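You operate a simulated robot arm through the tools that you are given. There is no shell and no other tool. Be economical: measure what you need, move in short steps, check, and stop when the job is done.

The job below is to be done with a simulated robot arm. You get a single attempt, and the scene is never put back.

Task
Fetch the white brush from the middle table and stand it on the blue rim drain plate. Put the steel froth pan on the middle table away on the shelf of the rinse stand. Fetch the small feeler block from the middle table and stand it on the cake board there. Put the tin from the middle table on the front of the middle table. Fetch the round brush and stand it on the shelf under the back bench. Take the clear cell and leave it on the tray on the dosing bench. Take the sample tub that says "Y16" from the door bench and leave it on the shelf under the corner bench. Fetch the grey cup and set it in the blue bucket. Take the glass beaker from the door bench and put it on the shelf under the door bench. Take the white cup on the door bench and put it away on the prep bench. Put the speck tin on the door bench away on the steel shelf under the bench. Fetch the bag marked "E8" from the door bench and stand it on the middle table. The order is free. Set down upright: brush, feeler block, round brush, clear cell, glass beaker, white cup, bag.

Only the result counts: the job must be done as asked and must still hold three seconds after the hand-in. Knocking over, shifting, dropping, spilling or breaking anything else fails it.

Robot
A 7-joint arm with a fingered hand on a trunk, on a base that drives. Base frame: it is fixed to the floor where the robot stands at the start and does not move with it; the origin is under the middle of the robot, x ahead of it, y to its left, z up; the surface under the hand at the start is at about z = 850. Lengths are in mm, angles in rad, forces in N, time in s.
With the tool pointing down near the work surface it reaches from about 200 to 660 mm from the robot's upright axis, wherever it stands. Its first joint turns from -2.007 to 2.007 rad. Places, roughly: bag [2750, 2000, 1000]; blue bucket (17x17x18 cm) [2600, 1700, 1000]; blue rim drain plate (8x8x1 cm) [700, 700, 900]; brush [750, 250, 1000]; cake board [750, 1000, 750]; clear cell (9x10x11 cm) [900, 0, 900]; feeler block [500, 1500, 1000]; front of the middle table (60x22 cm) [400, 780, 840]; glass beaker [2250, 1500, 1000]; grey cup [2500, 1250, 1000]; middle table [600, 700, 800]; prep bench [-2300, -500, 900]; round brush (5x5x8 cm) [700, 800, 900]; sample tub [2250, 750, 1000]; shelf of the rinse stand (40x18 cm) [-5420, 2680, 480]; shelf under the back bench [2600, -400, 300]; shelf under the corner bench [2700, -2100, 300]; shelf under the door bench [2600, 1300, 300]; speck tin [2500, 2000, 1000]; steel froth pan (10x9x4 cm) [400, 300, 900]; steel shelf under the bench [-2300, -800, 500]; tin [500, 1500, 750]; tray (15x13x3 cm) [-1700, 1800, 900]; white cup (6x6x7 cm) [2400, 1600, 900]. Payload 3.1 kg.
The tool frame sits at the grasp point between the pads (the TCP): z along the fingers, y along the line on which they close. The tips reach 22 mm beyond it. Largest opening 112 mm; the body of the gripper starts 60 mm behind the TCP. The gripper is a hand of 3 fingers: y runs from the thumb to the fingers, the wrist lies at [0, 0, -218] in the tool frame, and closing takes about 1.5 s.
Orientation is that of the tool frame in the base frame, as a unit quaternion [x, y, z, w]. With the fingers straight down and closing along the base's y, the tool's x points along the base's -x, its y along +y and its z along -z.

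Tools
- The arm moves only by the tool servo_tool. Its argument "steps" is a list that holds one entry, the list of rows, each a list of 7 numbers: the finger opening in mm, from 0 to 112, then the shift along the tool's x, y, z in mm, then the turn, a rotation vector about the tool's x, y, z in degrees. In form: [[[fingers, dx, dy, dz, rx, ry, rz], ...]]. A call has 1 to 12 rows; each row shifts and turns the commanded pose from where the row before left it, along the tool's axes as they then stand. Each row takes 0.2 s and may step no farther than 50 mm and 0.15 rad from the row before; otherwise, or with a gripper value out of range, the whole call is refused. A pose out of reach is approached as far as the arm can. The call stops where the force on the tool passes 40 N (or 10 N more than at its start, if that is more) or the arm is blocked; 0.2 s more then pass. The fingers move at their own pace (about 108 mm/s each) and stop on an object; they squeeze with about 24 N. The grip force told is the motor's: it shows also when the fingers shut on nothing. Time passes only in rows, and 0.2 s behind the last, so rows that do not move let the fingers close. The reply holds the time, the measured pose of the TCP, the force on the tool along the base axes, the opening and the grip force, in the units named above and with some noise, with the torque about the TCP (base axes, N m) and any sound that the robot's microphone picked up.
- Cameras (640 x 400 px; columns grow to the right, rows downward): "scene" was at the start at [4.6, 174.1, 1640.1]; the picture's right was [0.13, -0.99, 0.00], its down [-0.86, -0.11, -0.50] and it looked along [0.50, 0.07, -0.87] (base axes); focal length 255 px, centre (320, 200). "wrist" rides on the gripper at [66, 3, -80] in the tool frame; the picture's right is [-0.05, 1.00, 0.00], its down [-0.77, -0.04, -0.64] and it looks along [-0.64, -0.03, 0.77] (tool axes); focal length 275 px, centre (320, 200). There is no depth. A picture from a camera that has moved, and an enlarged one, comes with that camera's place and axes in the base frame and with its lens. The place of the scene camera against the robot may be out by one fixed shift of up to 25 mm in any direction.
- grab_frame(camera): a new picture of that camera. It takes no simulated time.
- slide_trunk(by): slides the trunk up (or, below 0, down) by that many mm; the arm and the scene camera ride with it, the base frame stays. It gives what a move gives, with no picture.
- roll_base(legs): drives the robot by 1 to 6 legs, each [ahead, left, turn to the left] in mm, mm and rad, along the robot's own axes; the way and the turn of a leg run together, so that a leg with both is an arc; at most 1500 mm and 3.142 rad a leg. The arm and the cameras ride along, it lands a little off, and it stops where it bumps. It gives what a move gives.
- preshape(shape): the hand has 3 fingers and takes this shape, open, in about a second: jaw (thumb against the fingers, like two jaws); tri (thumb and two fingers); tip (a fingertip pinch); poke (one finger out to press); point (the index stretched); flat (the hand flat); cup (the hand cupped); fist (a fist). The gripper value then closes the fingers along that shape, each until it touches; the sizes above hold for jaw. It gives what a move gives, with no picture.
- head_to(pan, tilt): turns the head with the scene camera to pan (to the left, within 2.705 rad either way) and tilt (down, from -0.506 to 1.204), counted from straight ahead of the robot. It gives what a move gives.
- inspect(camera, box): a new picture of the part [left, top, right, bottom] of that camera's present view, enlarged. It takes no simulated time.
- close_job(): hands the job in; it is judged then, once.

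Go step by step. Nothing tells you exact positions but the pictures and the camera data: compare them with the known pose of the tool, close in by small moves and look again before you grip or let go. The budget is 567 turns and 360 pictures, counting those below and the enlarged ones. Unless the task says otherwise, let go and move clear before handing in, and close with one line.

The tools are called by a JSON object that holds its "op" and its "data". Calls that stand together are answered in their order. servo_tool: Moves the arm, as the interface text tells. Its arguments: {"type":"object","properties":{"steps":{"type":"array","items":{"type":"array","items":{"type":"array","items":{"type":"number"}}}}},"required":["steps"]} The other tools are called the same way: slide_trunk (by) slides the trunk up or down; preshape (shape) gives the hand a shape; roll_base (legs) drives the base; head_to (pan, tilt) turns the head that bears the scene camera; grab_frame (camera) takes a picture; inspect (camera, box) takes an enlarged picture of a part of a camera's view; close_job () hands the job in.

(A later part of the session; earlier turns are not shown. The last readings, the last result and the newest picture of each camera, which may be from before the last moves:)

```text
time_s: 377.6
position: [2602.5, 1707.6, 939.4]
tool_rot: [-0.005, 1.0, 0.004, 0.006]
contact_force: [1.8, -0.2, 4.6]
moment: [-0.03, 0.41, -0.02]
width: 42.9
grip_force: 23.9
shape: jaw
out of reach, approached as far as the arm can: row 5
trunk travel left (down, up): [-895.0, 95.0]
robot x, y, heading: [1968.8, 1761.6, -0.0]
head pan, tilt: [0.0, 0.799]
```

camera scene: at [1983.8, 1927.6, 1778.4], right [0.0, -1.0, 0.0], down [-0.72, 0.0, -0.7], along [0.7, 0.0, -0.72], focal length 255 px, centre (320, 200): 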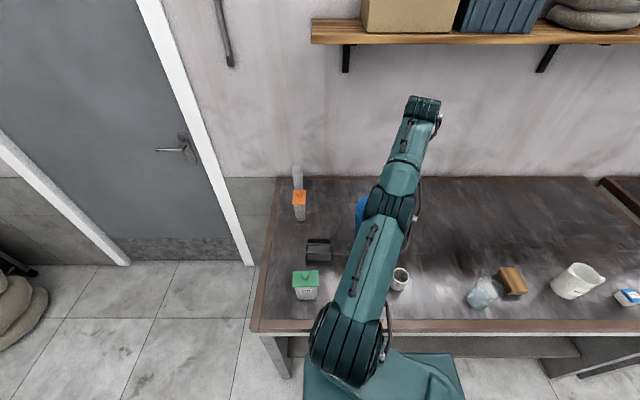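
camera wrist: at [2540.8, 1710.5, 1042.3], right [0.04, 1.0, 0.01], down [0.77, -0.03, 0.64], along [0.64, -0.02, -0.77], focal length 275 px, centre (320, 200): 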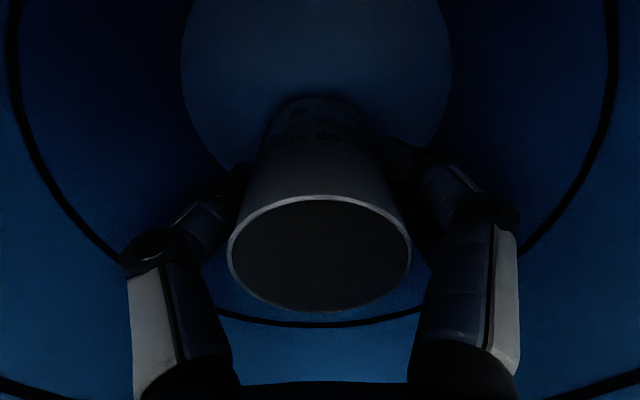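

The cup touches the bucket's bottom. I open just enough and rise straight out.

{"op": "servo_tool", "data": {"steps": [[[55, 0, 0, 0, 0, 0, 0], [62, 0, 0, 0, 0, 0, 0], [62, 0, 0, 0, 0, 0, 0], [62, 0, 0, -20, 0, 0, 0], [62, 0, 0, -40, 0, 0, 0], [62, 0, 0, -40, 0, 0, 0], [62, 3, 0, -40, 0, 0, 0], [62, 5, 0, -40, 0, 0, 0], [62, 5, 0, -40, 0, 0, 0]]]}}

{"op": "grab_frame", "data": {"camera": "wrist"}}

```text
time_s: 379.6
position: [2588.5, 1708.4, 1159.2]
tool_rot: [-0.004, 1.0, 0.003, 0.004]
contact_force: [-0.2, 0.8, 0.8]
moment: [-0.01, 0.01, 0.02]
width: 61.3
grip_force: 0.0
shape: jaw
trunk travel left (down, up): [-895.0, 95.0]
robot x, y, heading: [1967.8, 1761.7, 0.003]
head pan, tilt: [0.0, 0.799]
```

```text
229 pictures are left
camera wrist: at [2522.0, 1709.8, 1237.4], right [0.04, 1.0, 0.01], down [0.77, -0.03, 0.64], along [0.64, -0.02, -0.77], focal length 275 px, centre (320, 200)
```

wrist: 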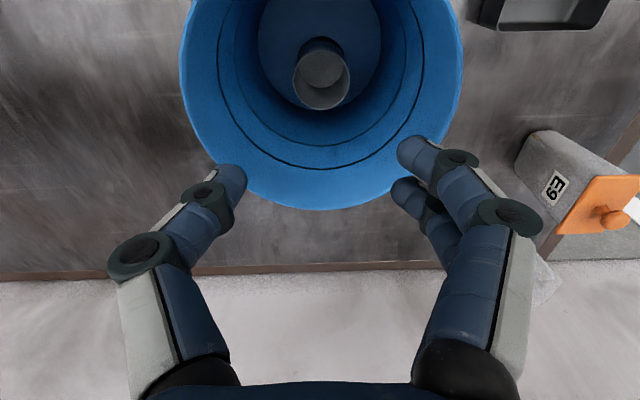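

The cup stands in the bucket. Next the glass beaker (Y6) at about [2355, 1392].

{"op": "servo_tool", "data": {"steps": [[[80, 45, 0, 0, 0, 0, 0], [80, 45, 0, 0, 0, 0, 0], [80, 45, 0, 0, 0, 0, 0], [80, 45, 0, 0, 0, 0, 0], [80, 45, 0, 0, 0, 0, 0], [80, 45, 0, 0, 0, 0, 0], [80, 40, 10, 0, 0, 0, 0]]]}}

{"op": "roll_base", "data": {"legs": [[-60, -330, 0]]}}

{"op": "slide_trunk", "data": {"by": -120}}

{"op": "grab_frame", "data": {"camera": "wrist"}}

```text
time_s: 381.2
position: [2278.1, 1712.8, 1157.1]
tool_rot: [-0.003, 1.0, 0.004, 0.005]
contact_force: [-0.7, -0.4, 0.6]
moment: [-0.02, -0.05, 0.01]
width: 80.0
grip_force: 0.1
shape: jaw
trunk travel left (down, up): [-895.0, 95.0]
robot x, y, heading: [1961.6, 1762.7, 0.005]
head pan, tilt: [0.0, 0.799]
```

```text
time_s: 383.4
position: [2221.1, 1384.7, 1156.0]
tool_rot: [-0.006, 1.0, 0.004, 0.005]
contact_force: [0.0, 0.1, -0.1]
moment: [0.0, 0.01, 0.0]
width: 79.5
grip_force: 0.1
shape: jaw
trunk travel left (down, up): [-895.0, 95.0]
robot x, y, heading: [1904.3, 1433.9, 0.002]
head pan, tilt: [0.0, 0.799]
```

```text
time_s: 384.9
position: [2220.6, 1385.5, 1037.1]
tool_rot: [-0.004, 1.0, 0.002, 0.005]
contact_force: [0.3, 0.2, 0.0]
moment: [0.05, 0.01, 0.01]
width: 79.8
grip_force: 0.1
shape: jaw
trunk travel left (down, up): [-775.0, 215.0]
robot x, y, heading: [1907.6, 1434.9, 0.003]
head pan, tilt: [0.0, 0.799]
```

```text
228 pictures are left
camera wrist: at [2154.1, 1387.5, 1115.0], right [0.04, 1.0, 0.01], down [0.77, -0.03, 0.64], along [0.64, -0.02, -0.77], focal length 275 px, centre (320, 200)
```

wrist: 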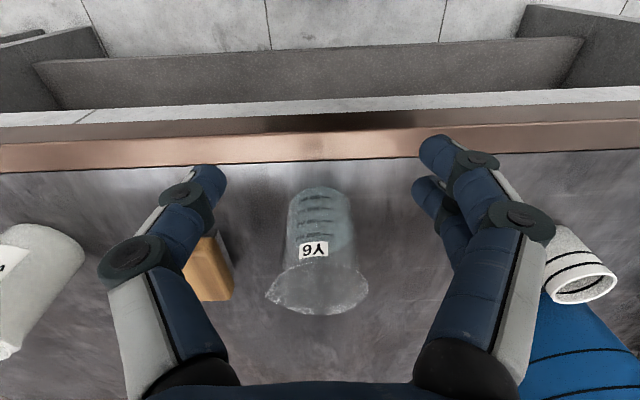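

{"op": "servo_tool", "data": {"steps": [[[95, -47, -1, 0, 0, 0, 0], [95, -46, 0, 0, 0, 0, 0], [95, -46, 0, 0, 0, 0, 0], [95, 0, 0, 25, 0, 0, 0]]]}}

{"op": "grab_frame", "data": {"camera": "wrist"}}

```text
time_s: 385.9
position: [2357.5, 1385.3, 1012.9]
tool_rot: [-0.005, 1.0, 0.004, 0.005]
contact_force: [0.1, -0.3, 0.7]
moment: [0.01, 0.0, 0.02]
width: 94.8
grip_force: 0.0
shape: jaw
trunk travel left (down, up): [-775.0, 215.0]
robot x, y, heading: [1903.5, 1433.8, -0.001]
head pan, tilt: [0.0, 0.799]
```

```text
227 pictures are left
camera wrist: at [2292.9, 1386.9, 1091.7], right [0.04, 1.0, 0.01], down [0.77, -0.03, 0.64], along [0.64, -0.02, -0.77], focal length 275 px, centre (320, 200)
```

wrist: 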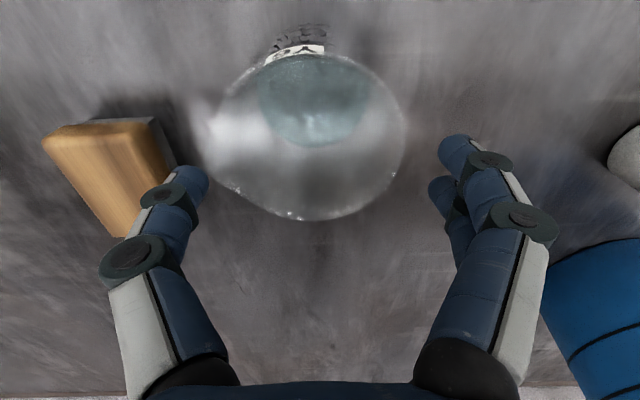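

{"op": "servo_tool", "data": {"steps": [[[110, 0, -3, 0, 0, 0, 0], [110, 0, 0, 25, 0, 0, 0], [110, 0, 0, 25, 0, 0, 0], [110, 0, 0, 24, 0, 0, 0]]]}}

{"op": "grab_frame", "data": {"camera": "wrist"}}

```text
time_s: 386.9
position: [2363.0, 1382.7, 947.2]
tool_rot: [-0.005, 1.0, 0.005, 0.013]
contact_force: [-0.3, -3.3, 32.5]
moment: [0.04, 0.29, 0.05]
width: 109.2
grip_force: 0.0
shape: jaw
trunk travel left (down, up): [-775.0, 215.0]
robot x, y, heading: [1903.6, 1433.5, 0.001]
head pan, tilt: [0.0, 0.799]
stopped in row 4: the force on the tool passed its limit at 76 N (the readings are from after the stop); the commanded pose is now the measured one
```

```text
226 pictures are left
camera wrist: at [2295.2, 1385.2, 1026.1], right [0.04, 1.0, 0.01], down [0.75, -0.04, 0.66], along [0.66, -0.02, -0.76], focal length 275 px, centre (320, 200)
```

wrist: 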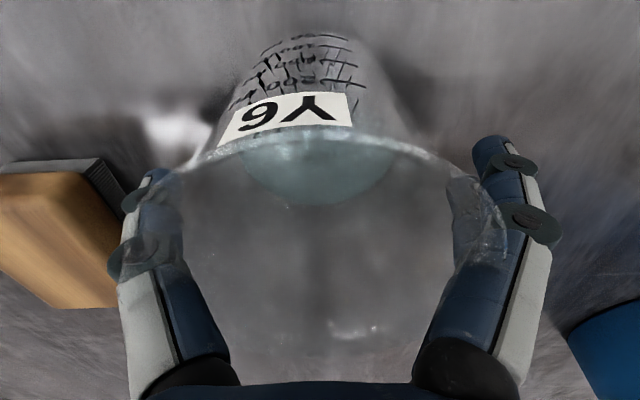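

The palm touched the beaker's rim; the beaker is taller than I thought. I rise a little and then grip.

{"op": "servo_tool", "data": {"steps": [[[110, 0, 0, -10, 0, 0, 0], [110, 0, 0, -6, 0, 0, 0]]]}}

{"op": "grab_frame", "data": {"camera": "wrist"}}

{"op": "head_to", "data": {"pan": -0.1, "tilt": 0.9}}

{"op": "grab_frame", "data": {"camera": "scene"}}

```text
time_s: 387.5
position: [2363.6, 1384.1, 962.7]
tool_rot: [-0.004, 1.0, 0.004, 0.009]
contact_force: [0.0, -0.4, 0.5]
moment: [-0.01, 0.01, 0.01]
width: 109.8
grip_force: 0.0
shape: jaw
trunk travel left (down, up): [-775.0, 215.0]
robot x, y, heading: [1904.2, 1435.8, 0.0]
head pan, tilt: [0.0, 0.799]
```

```text
225 pictures are left
camera wrist: at [2295.5, 1385.1, 1040.6], right [0.04, 1.0, 0.01], down [0.76, -0.03, 0.65], along [0.65, -0.02, -0.76], focal length 275 px, centre (320, 200)
```

wrist: 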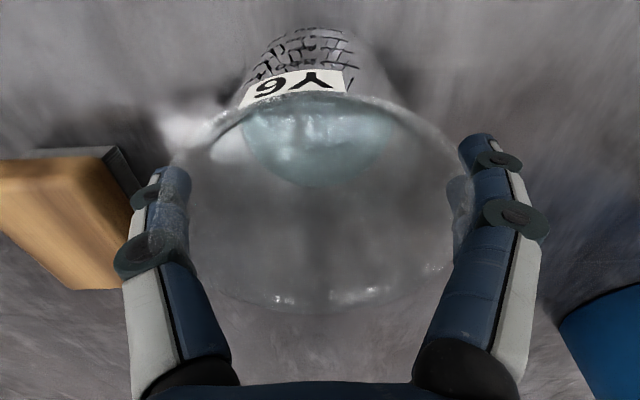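

```text
time_s: 388.2
position: [2363.4, 1383.0, 962.9]
tool_rot: [-0.004, 1.0, 0.003, 0.009]
contact_force: [0.4, 0.4, -0.8]
moment: [0.0, 0.05, 0.0]
width: 109.9
grip_force: 0.1
shape: jaw
trunk travel left (down, up): [-775.0, 215.0]
robot x, y, heading: [1908.9, 1431.9, 0.001]
head pan, tilt: [-0.099, 0.901]
```

```text
224 pictures are left
camera scene: at [1919.8, 1592.6, 1650.5], right [-0.1, -1.0, 0.0], down [-0.78, 0.08, -0.62], along [0.62, -0.06, -0.78], focal length 255 px, centre (320, 200)
```

scene: 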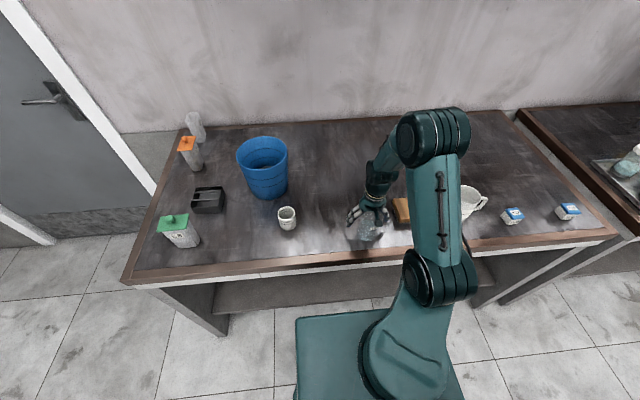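

{"op": "servo_tool", "data": {"steps": [[[110, 4, -1, 5, 0, 0, 0], [60, 0, 0, 0, 0, 0, 0], [50, 0, 0, 0, 0, 0, 0], [50, 0, 0, 0, 0, 0, 0], [50, 0, 0, 0, 0, 0, 0], [50, 0, 0, 0, 0, 0, 0]]]}}

{"op": "grab_frame", "data": {"camera": "wrist"}}

```text
time_s: 389.6
position: [2359.9, 1382.6, 955.6]
tool_rot: [-0.004, 1.0, 0.003, 0.009]
contact_force: [0.5, 0.6, 0.3]
moment: [0.0, -0.03, 0.01]
width: 54.9
grip_force: 23.4
shape: jaw
trunk travel left (down, up): [-775.0, 215.0]
robot x, y, heading: [1908.8, 1434.4, 0.002]
head pan, tilt: [-0.099, 0.901]
```

```text
223 pictures are left
camera wrist: at [2292.6, 1383.9, 1034.6], right [0.04, 1.0, 0.01], down [0.76, -0.03, 0.65], along [0.65, -0.02, -0.76], focal length 275 px, centre (320, 200)
```

wrist: 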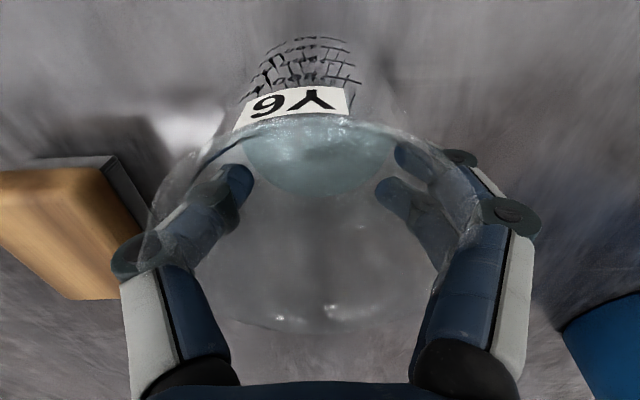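

The beaker is gripped. I lift gently and check that it hangs level.

{"op": "servo_tool", "data": {"steps": [[[50, 0, 0, -8, 0, 0, 0], [50, 0, 0, -15, 0, 0, 0], [50, 0, 0, -30, 0, 0, 0], [50, 0, 0, -30, 0, 0, 0], [50, 0, 0, -30, 0, 0, 0], [50, 0, 0, -30, 0, 0, 0]]]}}

{"op": "grab_frame", "data": {"camera": "wrist"}}

{"op": "inspect", "data": {"camera": "scene", "box": [310, 140, 450, 270]}}

```text
time_s: 391.0
position: [2355.2, 1380.2, 1100.4]
tool_rot: [-0.004, 1.0, 0.004, 0.011]
contact_force: [0.4, -0.4, -1.6]
moment: [0.02, 0.0, 0.02]
width: 54.7
grip_force: 24.0
shape: jaw
trunk travel left (down, up): [-775.0, 215.0]
robot x, y, heading: [1904.5, 1435.6, -0.001]
head pan, tilt: [-0.099, 0.901]
```

```text
222 pictures are left
camera wrist: at [2288.2, 1382.6, 1177.8], right [0.04, 1.0, 0.01], down [0.76, -0.03, 0.65], along [0.65, -0.02, -0.76], focal length 275 px, centre (320, 200)
```

wrist: 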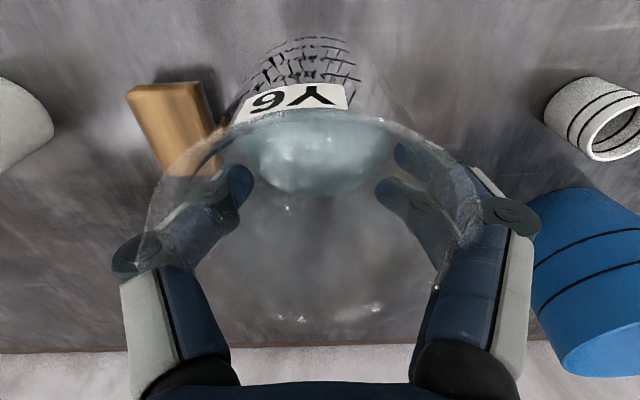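

```text
3.08 times, centred on (380, 205) of scene
camera zoom: at [1918.8, 1592.7, 1650.4], right [-0.1, -1.0, 0.0], down [-0.78, 0.08, -0.62], along [0.62, -0.06, -0.78], focal length 786 px, centre (135, 185)
```

zoom: 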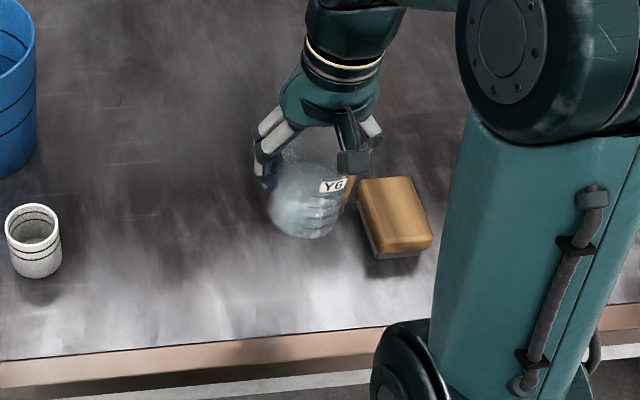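

{"op": "roll_base", "data": {"legs": [[-430, -60, 0]]}}

{"op": "servo_tool", "data": {"steps": [[[50, -25, 0, -30, 0, 0, 0], [50, -25, 0, -30, 0, 0, 0], [50, -25, 0, -20, 0, 0, 0], [50, -25, 0, -10, 0, 0, 0]]]}}

{"op": "slide_trunk", "data": {"by": -400}}

{"op": "slide_trunk", "data": {"by": -370}}

{"op": "head_to", "data": {"pan": 0.0, "tilt": 0.4}}

{"op": "grab_frame", "data": {"camera": "scene"}}

```text
time_s: 393.6
position: [1939.1, 1319.0, 1100.2]
tool_rot: [-0.004, 1.0, 0.004, 0.01]
contact_force: [-1.2, 0.4, -1.8]
moment: [-0.01, -0.03, 0.0]
width: 54.5
grip_force: 24.2
shape: jaw
trunk travel left (down, up): [-775.0, 215.0]
robot x, y, heading: [1490.6, 1372.0, 0.005]
head pan, tilt: [-0.099, 0.901]
```

```text
time_s: 394.6
position: [2039.4, 1320.1, 1190.3]
tool_rot: [-0.004, 1.0, 0.004, 0.009]
contact_force: [0.2, 0.1, -2.7]
moment: [0.01, 0.0, -0.02]
width: 54.7
grip_force: 24.0
shape: jaw
trunk travel left (down, up): [-775.0, 215.0]
robot x, y, heading: [1488.9, 1375.3, -0.002]
head pan, tilt: [-0.099, 0.901]
```

```text
time_s: 398.4
position: [2037.9, 1318.8, 790.7]
tool_rot: [-0.004, 1.0, 0.004, 0.009]
contact_force: [0.5, 0.8, -2.5]
moment: [0.02, -0.05, 0.01]
width: 54.5
grip_force: 23.9
shape: jaw
trunk travel left (down, up): [-375.0, 615.0]
robot x, y, heading: [1488.1, 1370.7, 0.006]
head pan, tilt: [-0.099, 0.901]
```

```text
time_s: 402.0
position: [2038.1, 1319.2, 420.2]
tool_rot: [-0.004, 1.0, 0.003, 0.01]
contact_force: [0.4, 1.0, -2.2]
moment: [-0.02, -0.02, -0.01]
width: 54.5
grip_force: 24.1
shape: jaw
trunk travel left (down, up): [-5.0, 985.0]
robot x, y, heading: [1487.1, 1371.6, -0.003]
head pan, tilt: [-0.099, 0.901]
```

```text
time_s: 402.9
position: [2038.5, 1319.4, 419.7]
tool_rot: [-0.004, 1.0, 0.004, 0.01]
contact_force: [0.2, -0.7, -2.5]
moment: [0.01, -0.03, -0.01]
width: 54.6
grip_force: 23.6
shape: jaw
trunk travel left (down, up): [-5.0, 985.0]
robot x, y, heading: [1489.1, 1371.3, 0.002]
head pan, tilt: [0.0, 0.4]
```

```text
220 pictures are left
camera scene: at [1520.7, 1537.9, 923.4], right [0.0, -1.0, 0.0], down [-0.39, 0.0, -0.92], along [0.92, 0.0, -0.39], focal length 255 px, centre (320, 200)
```

scene: 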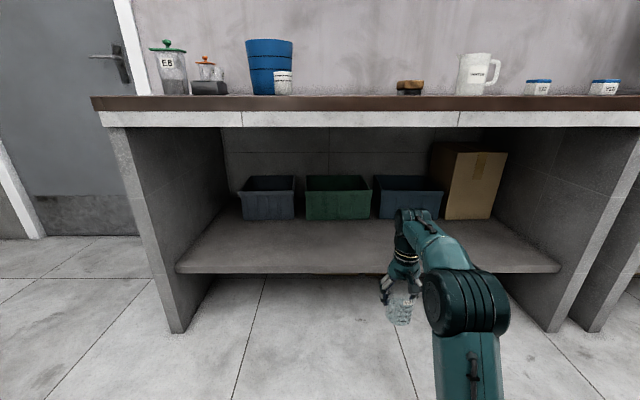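

The door bench's shelf front is free. I drive in and lower the beaker.

{"op": "roll_base", "data": {"legs": [[365, 0, 0]]}}

{"op": "servo_tool", "data": {"steps": [[[50, 0, 0, 15, 0, 0, 0], [50, 0, 0, 15, 0, 0, 0], [50, 0, 0, 12, 0, 0, 0], [50, 0, 0, 4, 0, 0, 0], [50, 0, 0, 3, 0, 0, 0], [50, 0, 0, 3, 0, 0, 0]]]}}

{"op": "inspect", "data": {"camera": "scene", "box": [330, 220, 510, 350]}}

```text
time_s: 405.2
position: [2406.9, 1315.8, 420.7]
tool_rot: [-0.002, 1.0, 0.004, 0.01]
contact_force: [0.4, 0.2, -2.1]
moment: [0.01, -0.02, 0.01]
width: 54.2
grip_force: 24.1
shape: jaw
trunk travel left (down, up): [-5.0, 985.0]
robot x, y, heading: [1859.8, 1371.6, -0.003]
head pan, tilt: [0.0, 0.4]
```

```text
time_s: 406.6
position: [2407.7, 1316.8, 367.5]
tool_rot: [-0.002, 1.0, 0.004, 0.009]
contact_force: [0.4, 0.4, -2.7]
moment: [0.0, 0.0, 0.02]
width: 54.2
grip_force: 24.2
shape: jaw
trunk travel left (down, up): [-5.0, 985.0]
robot x, y, heading: [1859.3, 1376.9, -0.002]
head pan, tilt: [0.0, 0.4]
```

```text
3.08 times, centred on (420, 285) of scene
camera zoom: at [1889.5, 1537.4, 923.5], right [0.0, -1.0, 0.0], down [-0.39, 0.0, -0.92], along [0.92, 0.0, -0.39], focal length 786 px, centre (12, -62)
```

zoom: 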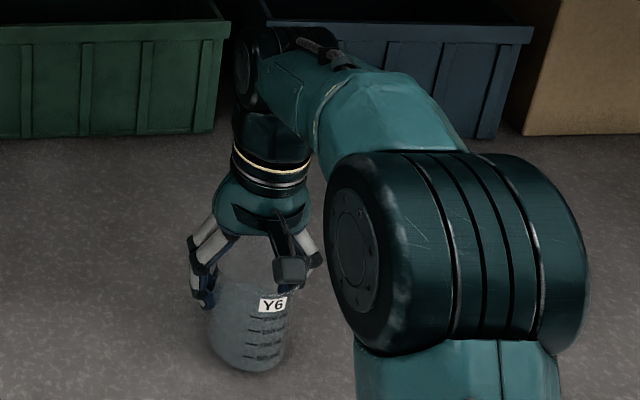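

{"op": "servo_tool", "data": {"steps": [[[50, 0, 0, 2, 0, 0, 0], [50, 0, 0, 2, 0, 0, 0], [50, 0, 0, 0, 0, 0, 0], [50, 0, 0, 2, 0, 0, 0], [50, 0, 0, 0, 0, 0, 0]]]}}

```text
time_s: 407.8
position: [2407.0, 1317.5, 361.9]
tool_rot: [-0.002, 1.0, 0.003, 0.01]
contact_force: [-0.2, 0.1, -2.3]
moment: [-0.03, -0.03, -0.01]
width: 54.4
grip_force: 24.2
shape: jaw
trunk travel left (down, up): [-5.0, 985.0]
robot x, y, heading: [1858.5, 1372.0, 0.003]
head pan, tilt: [0.0, 0.4]
```

{"op": "servo_tool", "data": {"steps": [[[50, 0, 0, 2, 0, 0, 0], [50, 0, 0, 0, 0, 0, 0], [50, 0, 0, 2, 0, 0, 0], [50, 0, 0, 0, 0, 0, 0]]]}}

```text
time_s: 408.8
position: [2407.6, 1316.9, 358.5]
tool_rot: [-0.002, 1.0, 0.003, 0.01]
contact_force: [-0.3, -0.5, -2.7]
moment: [-0.05, -0.02, -0.02]
width: 54.3
grip_force: 24.1
shape: jaw
trunk travel left (down, up): [-5.0, 985.0]
robot x, y, heading: [1856.3, 1370.1, -0.005]
head pan, tilt: [0.0, 0.4]
```

{"op": "servo_tool", "data": {"steps": [[[50, 0, 0, 2, 0, 0, 0], [50, 0, 0, 0, 0, 0, 0], [50, 0, 0, 1.5, 0, 0, 0], [50, 0, 0, 0, 0, 0, 0]]]}}

```text
time_s: 409.8
position: [2407.9, 1316.8, 356.6]
tool_rot: [-0.002, 1.0, 0.004, 0.01]
contact_force: [2.3, -0.9, 6.9]
moment: [0.01, 0.02, 0.01]
width: 54.0
grip_force: 23.6
shape: jaw
trunk travel left (down, up): [-5.0, 985.0]
robot x, y, heading: [1857.8, 1373.0, -0.005]
head pan, tilt: [0.0, 0.4]
```

Contact on the shelf. I release, rise and back out.

{"op": "servo_tool", "data": {"steps": [[[70, 0, 0, 0, 0, 0, 0], [108, 0, 0, 0, 0, 0, 0], [108, 0, 0, 0, 0, 0, 0], [108, 0, 0, 0, 0, 0, 0], [108, 0, 0, -30, 0, 0, 0], [108, 0, 0, -40, 0, 0, 0], [108, 0, 0, -40, 0, 0, 0]]]}}

{"op": "roll_base", "data": {"legs": [[-370, 0, 0]]}}

{"op": "grab_frame", "data": {"camera": "scene"}}

```text
time_s: 411.4
position: [2402.2, 1317.4, 464.0]
tool_rot: [-0.002, 1.0, 0.005, 0.009]
contact_force: [0.1, 1.1, -0.5]
moment: [0.04, 0.02, 0.01]
width: 107.6
grip_force: 0.0
shape: jaw
trunk travel left (down, up): [-5.0, 985.0]
robot x, y, heading: [1856.3, 1373.2, -0.003]
head pan, tilt: [0.0, 0.4]
```

```text
time_s: 413.8
position: [2032.9, 1316.7, 465.2]
tool_rot: [-0.004, 1.0, 0.004, 0.009]
contact_force: [0.2, 0.3, -0.1]
moment: [-0.03, 0.01, 0.01]
width: 107.9
grip_force: 0.1
shape: jaw
trunk travel left (down, up): [-5.0, 985.0]
robot x, y, heading: [1486.3, 1371.2, -0.005]
head pan, tilt: [0.0, 0.4]
```

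```text
218 pictures are left
camera scene: at [1517.0, 1538.1, 923.5], right [0.0, -1.0, 0.0], down [-0.39, 0.0, -0.92], along [0.92, 0.0, -0.39], focal length 255 px, centre (320, 200)
```

scene: 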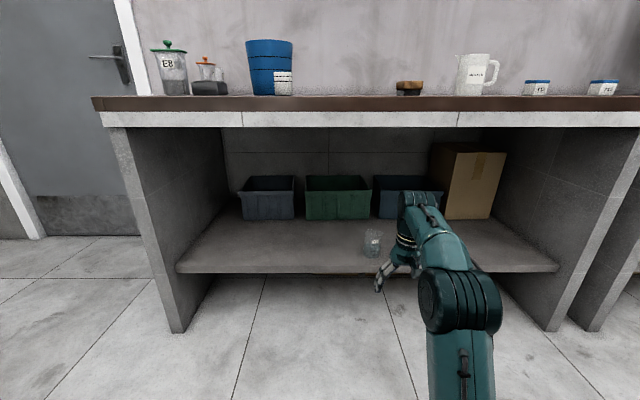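

The beaker stands on the shelf. While here I read the tub labels.

{"op": "inspect", "data": {"camera": "scene", "box": [510, 70, 640, 110]}}

{"op": "slide_trunk", "data": {"by": 400}}

{"op": "slide_trunk", "data": {"by": 370}}

```text
4.92 times, centred on (575, 90) of scene
camera zoom: at [1517.0, 1538.1, 923.5], right [0.0, -1.0, 0.0], down [-0.39, 0.0, -0.92], along [0.92, 0.0, -0.39], focal length 1258 px, centre (-935, 742)
```

zoom: 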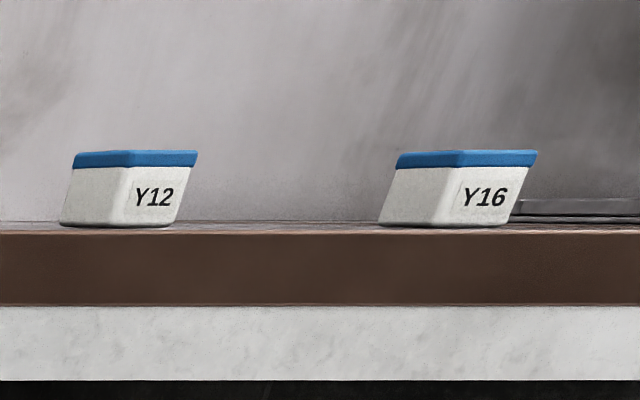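

```text
time_s: 417.6
position: [2033.5, 1319.8, 864.1]
tool_rot: [-0.003, 1.0, 0.003, 0.009]
contact_force: [0.7, 0.1, -0.4]
moment: [-0.03, 0.04, 0.01]
width: 108.0
grip_force: 0.1
shape: jaw
trunk travel left (down, up): [-405.0, 585.0]
robot x, y, heading: [1485.0, 1373.6, 0.003]
head pan, tilt: [0.0, 0.4]
```

```text
time_s: 421.2
position: [2032.7, 1318.0, 1235.5]
tool_rot: [-0.004, 1.0, 0.004, 0.01]
contact_force: [0.4, 0.0, -0.7]
moment: [0.0, 0.0, -0.01]
width: 107.7
grip_force: 0.0
shape: jaw
trunk travel left (down, up): [-775.0, 215.0]
robot x, y, heading: [1487.3, 1377.3, 0.004]
head pan, tilt: [0.0, 0.4]
```

Y16 is the right-hand tub. Next the E8 bag: I drive to the bench's left end.

{"op": "servo_tool", "data": {"steps": [[[108, 45, 0, 0, 0, 0, 0], [108, 45, 0, 0, 0, 0, 0], [108, 20, 0, 0, 0, 1.1, 0]]]}}

{"op": "roll_base", "data": {"legs": [[0, 655, 0], [330, 0, 0]]}}

{"op": "grab_frame", "data": {"camera": "wrist"}}

```text
time_s: 422.0
position: [1920.9, 1316.4, 1231.9]
tool_rot: [-0.003, 1.0, 0.003, 0.001]
contact_force: [0.0, -0.1, 0.5]
moment: [0.03, 0.01, -0.04]
width: 108.0
grip_force: 0.1
shape: jaw
trunk travel left (down, up): [-775.0, 215.0]
robot x, y, heading: [1489.7, 1372.5, 0.001]
head pan, tilt: [0.0, 0.4]
```

```text
time_s: 427.5
position: [2261.2, 1957.2, 1230.8]
tool_rot: [0.008, 1.0, 0.004, 0.0]
contact_force: [0.4, 0.2, -0.3]
moment: [-0.01, 0.02, -0.02]
width: 107.5
grip_force: 0.2
shape: jaw
trunk travel left (down, up): [-775.0, 215.0]
robot x, y, heading: [1827.0, 2023.4, -0.029]
head pan, tilt: [0.0, 0.4]
```

```text
216 pictures are left
camera wrist: at [2195.1, 1960.2, 1310.5], right [0.06, 1.0, 0.01], down [0.77, -0.05, 0.64], along [0.63, -0.03, -0.77], focal length 275 px, centre (320, 200)
```

wrist: 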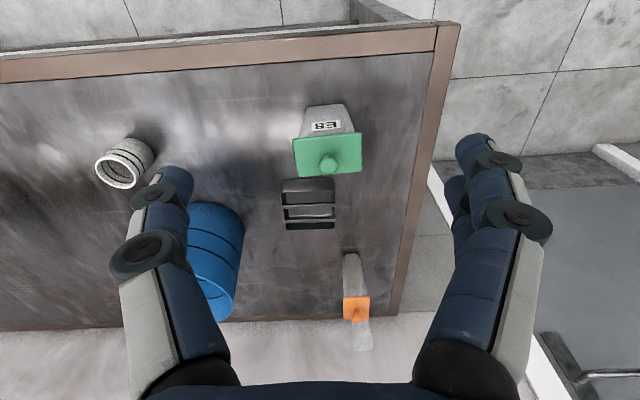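

{"op": "servo_tool", "data": {"steps": [[[110, -38, 2, 20, 0, 0, -3.7], [110, -38, 2, 20, 0, 0, 0], [110, -37, 2, 20, 0, 0, 0], [110, 0, 0, 40, 0, 0, 0], [110, 0, 0, 40, 0, 0, 0]]]}}

{"op": "grab_frame", "data": {"camera": "wrist"}}

```text
time_s: 428.7
position: [2372.8, 1966.2, 1091.6]
tool_rot: [-0.025, 1.0, 0.004, 0.0]
contact_force: [1.0, 0.1, 0.2]
moment: [0.02, 0.03, -0.03]
width: 109.9
grip_force: 0.0
shape: jaw
trunk travel left (down, up): [-775.0, 215.0]
robot x, y, heading: [1827.2, 2024.2, -0.028]
head pan, tilt: [0.0, 0.4]
```

```text
215 pictures are left
camera wrist: at [2307.7, 1965.2, 1170.4], right [0.0, 1.0, 0.01], down [0.77, 0.0, 0.64], along [0.64, 0.01, -0.77], focal length 275 px, centre (320, 200)
```

wrist: 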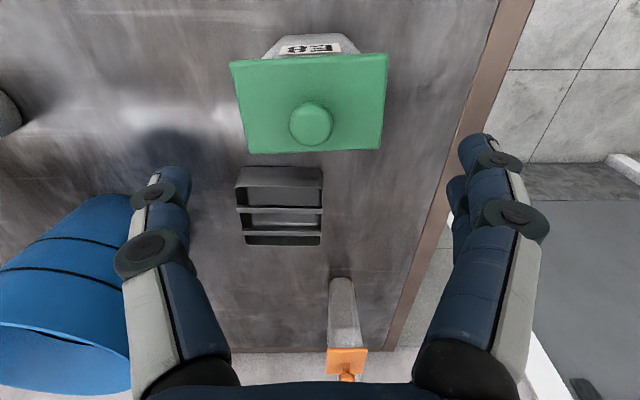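

{"op": "servo_tool", "data": {"steps": [[[112, 0, -5.5, 0, 0, 0, -2.5], [112, 0, 0, 40, 0, 0, 0], [112, 0, 0, 30, 0, 0, 0], [112, 0, 0, 15, 0, 0, 0]]]}}

{"op": "grab_frame", "data": {"camera": "wrist"}}

```text
time_s: 429.7
position: [2373.3, 1960.5, 1007.4]
tool_rot: [-0.046, 0.999, 0.004, 0.001]
contact_force: [0.4, 0.3, 1.1]
moment: [0.02, 0.0, 0.04]
width: 111.7
grip_force: 0.0
shape: jaw
trunk travel left (down, up): [-775.0, 215.0]
robot x, y, heading: [1825.7, 2025.7, -0.022]
head pan, tilt: [0.0, 0.4]
```

```text
214 pictures are left
camera wrist: at [2307.0, 1956.4, 1085.4], right [-0.05, 1.0, 0.01], down [0.77, 0.03, 0.64], along [0.64, 0.04, -0.77], focal length 275 px, centre (320, 200)
```

wrist: 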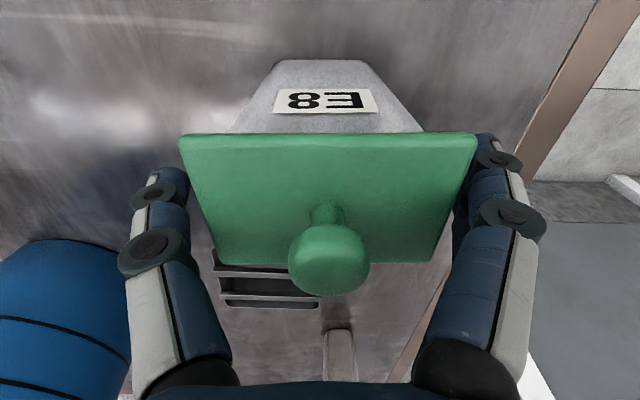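

{"op": "servo_tool", "data": {"steps": [[[112, 0, 2.5, 8, 0, 0, 0], [112, 0, 0, 8, 0, 0, 0], [112, 0, 0, 6, 0, 0, 0]]]}}

{"op": "grab_frame", "data": {"camera": "wrist"}}

```text
time_s: 430.5
position: [2372.2, 1961.5, 989.0]
tool_rot: [-0.045, 0.999, 0.004, 0.006]
contact_force: [4.1, -5.0, 35.3]
moment: [-0.53, 0.08, 0.05]
width: 111.0
grip_force: 0.1
shape: jaw
trunk travel left (down, up): [-775.0, 215.0]
robot x, y, heading: [1823.7, 2016.3, -0.028]
head pan, tilt: [0.0, 0.4]
```

```text
213 pictures are left
camera wrist: at [2305.1, 1959.5, 1067.4], right [-0.04, 1.0, 0.01], down [0.76, 0.03, 0.64], along [0.64, 0.03, -0.76], focal length 275 px, centre (320, 200)
```

wrist: 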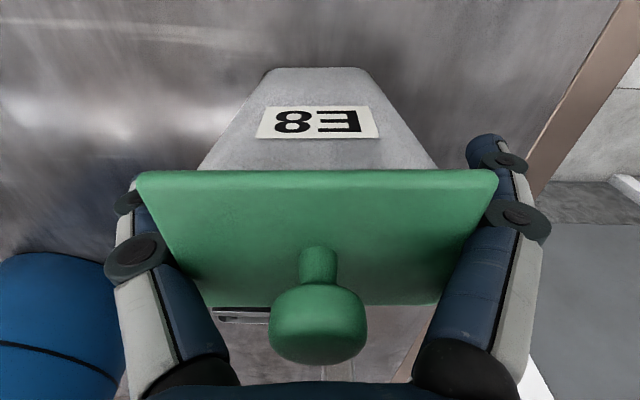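

The lid is too wide in this direction. I rise and turn the hand 90° to grip across the narrow side.

{"op": "servo_tool", "data": {"steps": [[[112, 0, 0, -30, 0, 0, 0], [112, 0, 0, -45, 0, 0, 0], [112, 0, 0, -35, 0, 0, 8.5], [112, 0, 0, 0, 0, 0, 8.5], [112, 0, 0, 0, 0, 0, 8.5], [112, 0, 0, 0, 0, 0, 8.5], [112, 0, 0, 0, 0, 0, 8.5], [112, 0, 0, 0, 0, 0, 8.5], [112, 0, 0, 0, 0, 0, 8.5], [112, 0, 0, 0, 0, 0, 8.5], [112, 0, 0, 0, 0, 0, 8.5], [112, 0, 0, 0, 0, 0, 8.5]]]}}

{"op": "servo_tool", "data": {"steps": [[[100, 0, 0, 20, 0, 0, 5], [100, 0, 0, 0, 0, 0, 0]]]}}

{"op": "grab_frame", "data": {"camera": "wrist"}}

```text
time_s: 433.1
position: [2373.5, 1963.9, 1093.8]
tool_rot: [0.641, 0.767, 0.004, -0.002]
contact_force: [-0.4, 0.4, -0.6]
moment: [-0.03, 0.01, -0.02]
width: 111.9
grip_force: 0.0
shape: jaw
trunk travel left (down, up): [-775.0, 215.0]
robot x, y, heading: [1827.9, 2026.1, -0.027]
head pan, tilt: [0.0, 0.4]
```

```text
time_s: 433.7
position: [2373.3, 1965.1, 1074.4]
tool_rot: [0.675, 0.738, 0.002, -0.002]
contact_force: [0.5, 1.2, -0.3]
moment: [0.03, -0.02, 0.02]
width: 100.4
grip_force: 0.1
shape: jaw
trunk travel left (down, up): [-775.0, 215.0]
robot x, y, heading: [1823.9, 2021.9, -0.02]
head pan, tilt: [0.0, 0.4]
```

```text
212 pictures are left
camera wrist: at [2371.0, 2029.2, 1154.2], right [1.0, 0.04, 0.0], down [0.03, -0.78, 0.63], along [0.03, -0.63, -0.78], focal length 275 px, centre (320, 200)
```

wrist: 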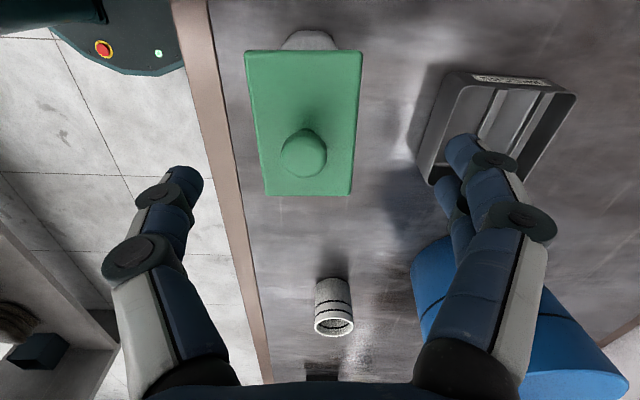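

{"op": "servo_tool", "data": {"steps": [[[80, -9, -9, 0, 0, 0, 0], [80, 0, 0, 40, 0, 0, 0], [80, 0, 0, 26, 0, 0, 0]]]}}

{"op": "grab_frame", "data": {"camera": "wrist"}}

```text
time_s: 434.5
position: [2365.3, 1954.5, 1008.0]
tool_rot: [0.674, 0.739, 0.002, -0.002]
contact_force: [0.0, -0.6, -0.3]
moment: [0.02, -0.02, 0.0]
width: 80.0
grip_force: 0.0
shape: jaw
trunk travel left (down, up): [-775.0, 215.0]
robot x, y, heading: [1825.9, 2019.2, -0.019]
head pan, tilt: [0.0, 0.4]
```

```text
211 pictures are left
camera wrist: at [2363.6, 2019.8, 1087.9], right [1.0, 0.04, 0.0], down [0.03, -0.78, 0.63], along [0.03, -0.63, -0.78], focal length 275 px, centre (320, 200)
```

wrist: 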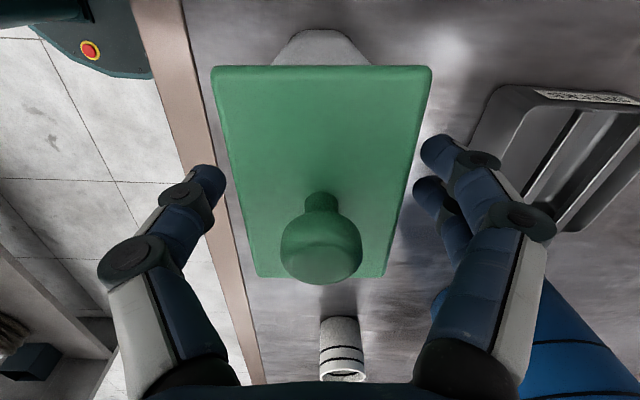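

{"op": "servo_tool", "data": {"steps": [[[80, -4, 0, 8, 0, 0, 0], [80, 0, 0, 8, 0, 0, 0], [80, 0, 0, 6, 0, 0, 0]]]}}

{"op": "grab_frame", "data": {"camera": "wrist"}}

```text
time_s: 435.3
position: [2367.0, 1950.7, 987.0]
tool_rot: [0.674, 0.739, 0.003, -0.002]
contact_force: [-0.4, -0.5, 0.4]
moment: [0.02, 0.03, -0.03]
width: 80.1
grip_force: 0.1
shape: jaw
trunk travel left (down, up): [-775.0, 215.0]
robot x, y, heading: [1824.5, 2022.5, -0.023]
head pan, tilt: [0.0, 0.4]
```

```text
210 pictures are left
camera wrist: at [2363.7, 2016.4, 1066.7], right [1.0, 0.05, 0.0], down [0.03, -0.78, 0.63], along [0.03, -0.63, -0.78], focal length 275 px, centre (320, 200)
```

wrist: 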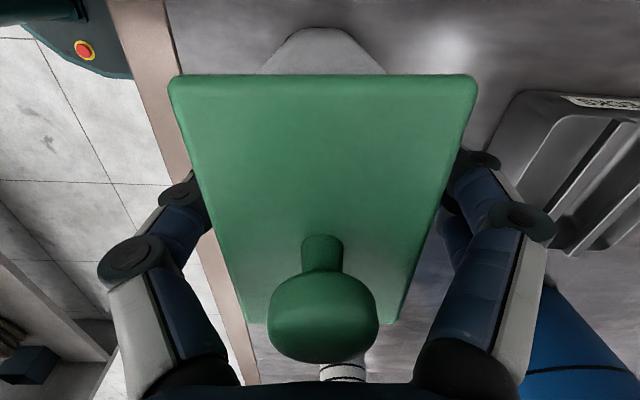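

{"op": "servo_tool", "data": {"steps": [[[80, 0, 0, 5, 0, 0, 0], [80, 0, 0, 4, 0, 0, 0], [20, 0, 0, 0, 0, 0, 0], [20, 0, 0, 0, 0, 0, 0], [20, 0, 0, 0, 0, 0, 0], [20, 0, 0, 0, 0, 0, 0], [20, 0, 0, 0, 0, 0, 0]]]}}

{"op": "servo_tool", "data": {"steps": [[[20, 0, 0, -6, 0, 0, 0], [20, 0, 0, -10, 0, 0, 0], [20, 0, 0, -20, 0, 0, 0], [20, 0, 0, -30, 0, 0, 0], [20, 0, 0, -40, 0, 0, 0]]]}}

{"op": "grab_frame", "data": {"camera": "wrist"}}

{"op": "head_to", "data": {"pan": 0.0, "tilt": 0.85}}

{"op": "grab_frame", "data": {"camera": "scene"}}

```text
time_s: 436.9
position: [2367.8, 1950.5, 977.2]
tool_rot: [0.673, 0.739, 0.002, -0.002]
contact_force: [1.5, 0.5, 4.6]
moment: [0.09, 0.01, -0.04]
width: 38.6
grip_force: 23.8
shape: jaw
trunk travel left (down, up): [-775.0, 215.0]
robot x, y, heading: [1825.3, 2019.9, -0.023]
head pan, tilt: [0.0, 0.4]
```

```text
time_s: 438.1
position: [2364.0, 1950.0, 1084.8]
tool_rot: [0.674, 0.738, 0.003, -0.002]
contact_force: [0.0, 0.1, -1.3]
moment: [-0.03, -0.01, 0.0]
width: 38.3
grip_force: 24.4
shape: jaw
trunk travel left (down, up): [-775.0, 215.0]
robot x, y, heading: [1823.3, 2023.1, -0.023]
head pan, tilt: [0.0, 0.4]
```

```text
209 pictures are left
camera wrist: at [2362.1, 2015.5, 1164.6], right [1.0, 0.05, 0.0], down [0.03, -0.78, 0.63], along [0.03, -0.63, -0.78], focal length 275 px, centre (320, 200)
```

wrist: 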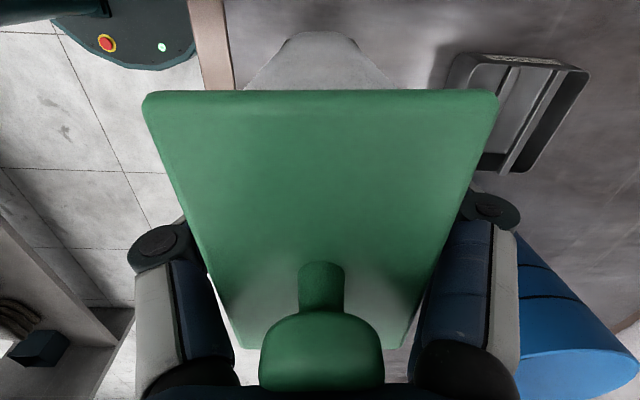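

```text
time_s: 439.0
position: [2366.2, 1949.7, 1083.8]
tool_rot: [0.674, 0.739, 0.003, -0.002]
contact_force: [0.0, 0.3, -1.9]
moment: [0.02, 0.0, -0.02]
width: 38.4
grip_force: 24.0
shape: jaw
trunk travel left (down, up): [-775.0, 215.0]
robot x, y, heading: [1824.3, 2022.1, -0.024]
head pan, tilt: [0.0, 0.85]
```

```text
208 pictures are left
camera scene: at [1846.5, 2187.1, 1654.4], right [-0.02, -1.0, 0.0], down [-0.75, 0.02, -0.66], along [0.66, -0.02, -0.75], focal length 255 px, centre (320, 200)
```

scene: 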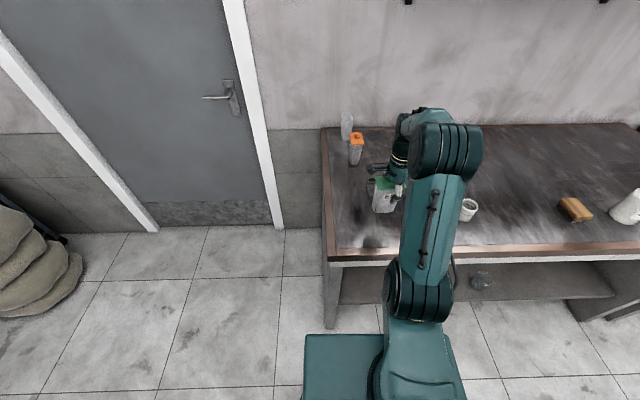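

The bag hangs level. I back off, turn to the middle table and drive to a free spot near [865, 955].

{"op": "servo_tool", "data": {"steps": [[[20, 0, -30, -20, 0, 0, 0], [20, 0, -30, -20, 0, 0, 0]]]}}

{"op": "roll_base", "data": {"legs": [[-140, 0, 0.023], [0, 0, 3.14], [0, 1140, 0]]}}

{"op": "head_to", "data": {"pan": 0.0, "tilt": 0.8}}

{"op": "grab_frame", "data": {"camera": "scene"}}

```text
time_s: 439.6
position: [2305.2, 1946.1, 1124.2]
tool_rot: [0.673, 0.739, 0.003, -0.001]
contact_force: [-0.4, 1.1, -1.8]
moment: [0.01, 0.03, 0.03]
width: 38.1
grip_force: 23.9
shape: jaw
trunk travel left (down, up): [-775.0, 215.0]
robot x, y, heading: [1829.4, 2021.8, -0.023]
head pan, tilt: [0.0, 0.85]
```

```text
time_s: 453.7
position: [1203.4, 937.3, 1123.6]
tool_rot: [0.745, -0.667, 0.003, 0.003]
contact_force: [-0.4, -0.4, -0.4]
moment: [0.01, 0.0, -0.01]
width: 37.4
grip_force: 24.1
shape: jaw
trunk travel left (down, up): [-775.0, 215.0]
robot x, y, heading: [1678.9, 869.4, 3.134]
head pan, tilt: [0.0, 0.85]
```

```text
time_s: 454.3
position: [1201.7, 938.1, 1123.7]
tool_rot: [0.745, -0.668, 0.002, 0.003]
contact_force: [0.3, -0.4, -0.6]
moment: [0.03, -0.01, 0.0]
width: 37.4
grip_force: 24.0
shape: jaw
trunk travel left (down, up): [-775.0, 215.0]
robot x, y, heading: [1687.4, 869.3, 3.137]
head pan, tilt: [0.0, 0.799]
```

```text
207 pictures are left
camera scene: at [1660.3, 728.7, 1658.3], right [0.01, 1.0, 0.0], down [0.72, 0.0, -0.7], along [-0.7, 0.0, -0.72], focal length 255 px, centre (320, 200)
```

scene: 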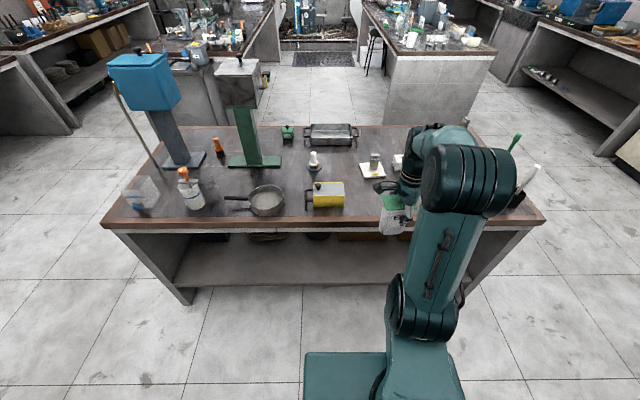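

{"op": "roll_base", "data": {"legs": [[337, -15, 0]]}}

{"op": "grab_frame", "data": {"camera": "wrist"}}

{"op": "grab_frame", "data": {"camera": "scene"}}

```text
time_s: 456.6
position: [865.8, 953.8, 1122.9]
tool_rot: [0.745, -0.667, 0.002, 0.003]
contact_force: [0.2, -0.4, -2.5]
moment: [0.03, 0.01, -0.02]
width: 37.5
grip_force: 23.5
shape: jaw
trunk travel left (down, up): [-775.0, 215.0]
robot x, y, heading: [1350.2, 885.6, 3.142]
head pan, tilt: [0.0, 0.799]
```

```text
206 pictures are left
camera wrist: at [871.0, 887.5, 1202.6], right [-1.0, -0.06, 0.0], down [-0.05, 0.78, 0.63], along [-0.04, 0.63, -0.78], focal length 275 px, centre (320, 200)
```

wrist: 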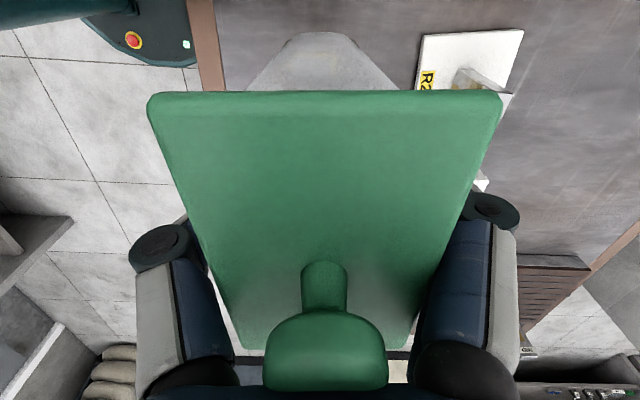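

```text
205 pictures are left
camera scene: at [1324.6, 745.4, 1658.4], right [0.0, 1.0, 0.0], down [0.72, 0.0, -0.7], along [-0.7, 0.0, -0.72], focal length 255 px, centre (320, 200)
```

scene: 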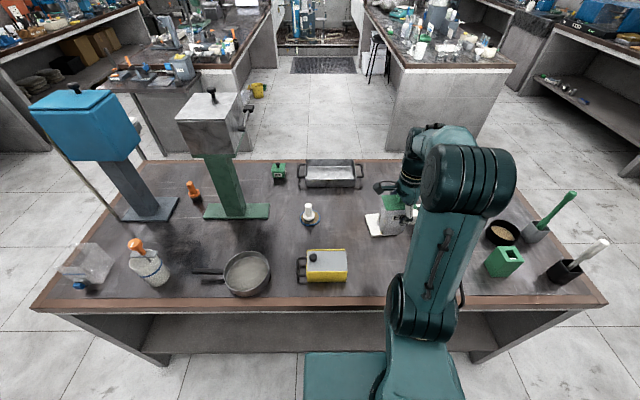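

{"op": "servo_tool", "data": {"steps": [[[20, 0, 0, 45, 0, 0, 0], [20, 0, 0, 45, 0, 0, 0], [20, 0, 0, 45, 0, 0, 0], [20, 0, 0, 35, 0, 0, 0], [20, 0, 0, 8, 0, 0, 0], [20, 0, 0, 4, 0, 0, 0], [20, 0, 0, 3, 0, 0, 0], [20, 0, 0, 3, 0, 0, 0], [20, 0, 0, 0, 0, 0, 0]]]}}

```text
time_s: 458.6
position: [865.8, 951.0, 934.7]
tool_rot: [0.745, -0.667, 0.002, 0.003]
contact_force: [-0.9, -0.4, -1.1]
moment: [0.03, 0.02, 0.0]
width: 37.4
grip_force: 23.6
shape: jaw
trunk travel left (down, up): [-775.0, 215.0]
robot x, y, heading: [1347.8, 884.4, 3.139]
head pan, tilt: [0.0, 0.799]
```

{"op": "servo_tool", "data": {"steps": [[[20, 0, 0, 2, 0, 0, 0], [20, 0, 0, 0, 0, 0, 0], [20, 0, 0, 2, 0, 0, 0], [20, 0, 0, 0, 0, 0, 0], [20, 0, 0, 2, 0, 0, 0], [20, 0, 0, 0, 0, 0, 0]]]}}

```text
time_s: 459.9
position: [866.3, 951.5, 929.6]
tool_rot: [0.745, -0.666, 0.002, 0.003]
contact_force: [-0.5, 0.6, -1.1]
moment: [-0.02, 0.03, 0.01]
width: 37.6
grip_force: 24.0
shape: jaw
trunk travel left (down, up): [-775.0, 215.0]
robot x, y, heading: [1352.7, 884.9, 3.144]
head pan, tilt: [0.0, 0.799]
```

{"op": "servo_tool", "data": {"steps": [[[20, 0, 0, 2, 0, 0, 0], [20, 0, 0, 0, 0, 0, 0], [20, 0, 0, 2, 0, 0, 0], [20, 0, 0, 0, 0, 0, 0], [20, 0, 0, 2, 0, 0, 0], [20, 0, 0, 0, 0, 0, 0]]]}}

```text
time_s: 461.1
position: [866.4, 952.2, 927.6]
tool_rot: [0.746, -0.666, -0.002, 0.006]
contact_force: [1.6, -0.9, 26.8]
moment: [-0.28, -0.23, -0.01]
width: 38.3
grip_force: 24.1
shape: jaw
trunk travel left (down, up): [-775.0, 215.0]
robot x, y, heading: [1351.1, 883.4, 3.138]
head pan, tilt: [0.0, 0.799]
stopped in row 5: the force on the tool passed its limit at 44 N (the readings are from after the stop); the commanded pose is now the measured one
```

Contact. I ease off, release and rise.

{"op": "servo_tool", "data": {"steps": [[[20, 0, 0, -2.5, 0, 0, 0], [50, 0, 0, 0, 0, 0, 0], [80, 0, 0, 0, 0, 0, 0], [80, 0, 0, 0, 0, 0, 0], [80, 0, 0, -30, 0, 0, 0], [80, 0, 0, -45, 0, 0, 0], [80, 0, 0, -45, 0, 0, 0], [80, 0, 0, -45, 0, 0, 0]]]}}

{"op": "grab_frame", "data": {"camera": "wrist"}}

{"op": "inspect", "data": {"camera": "scene", "box": [290, 140, 490, 300]}}

```text
time_s: 462.9
position: [863.4, 952.7, 1094.0]
tool_rot: [0.745, -0.667, 0.0, 0.005]
contact_force: [0.2, 0.5, 0.5]
moment: [-0.03, 0.01, -0.01]
width: 79.6
grip_force: 0.1
shape: jaw
trunk travel left (down, up): [-775.0, 215.0]
robot x, y, heading: [1346.8, 886.1, 3.142]
head pan, tilt: [0.0, 0.799]
```

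```text
204 pictures are left
camera wrist: at [869.2, 886.8, 1173.8], right [-1.0, -0.06, 0.01], down [-0.05, 0.77, 0.63], along [-0.05, 0.63, -0.78], focal length 275 px, centre (320, 200)
```

wrist: 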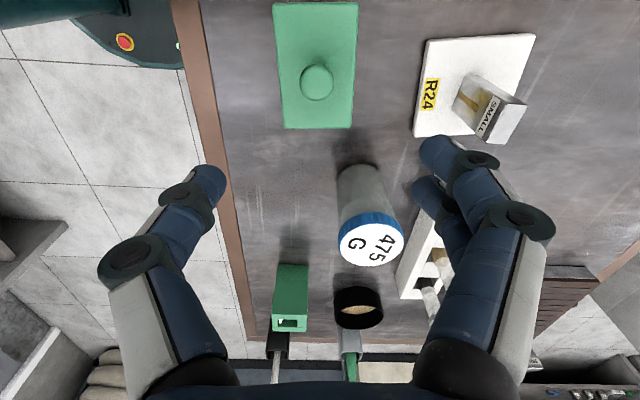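

```text
2.50 times, centred on (390, 220) of scene
camera zoom: at [1326.4, 745.3, 1658.3], right [0.0, 1.0, 0.0], down [0.72, 0.0, -0.7], along [-0.7, 0.0, -0.72], focal length 639 px, centre (145, 150)
```

zoom: 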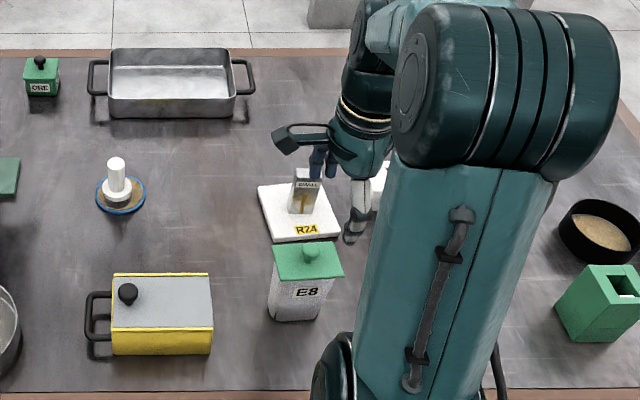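

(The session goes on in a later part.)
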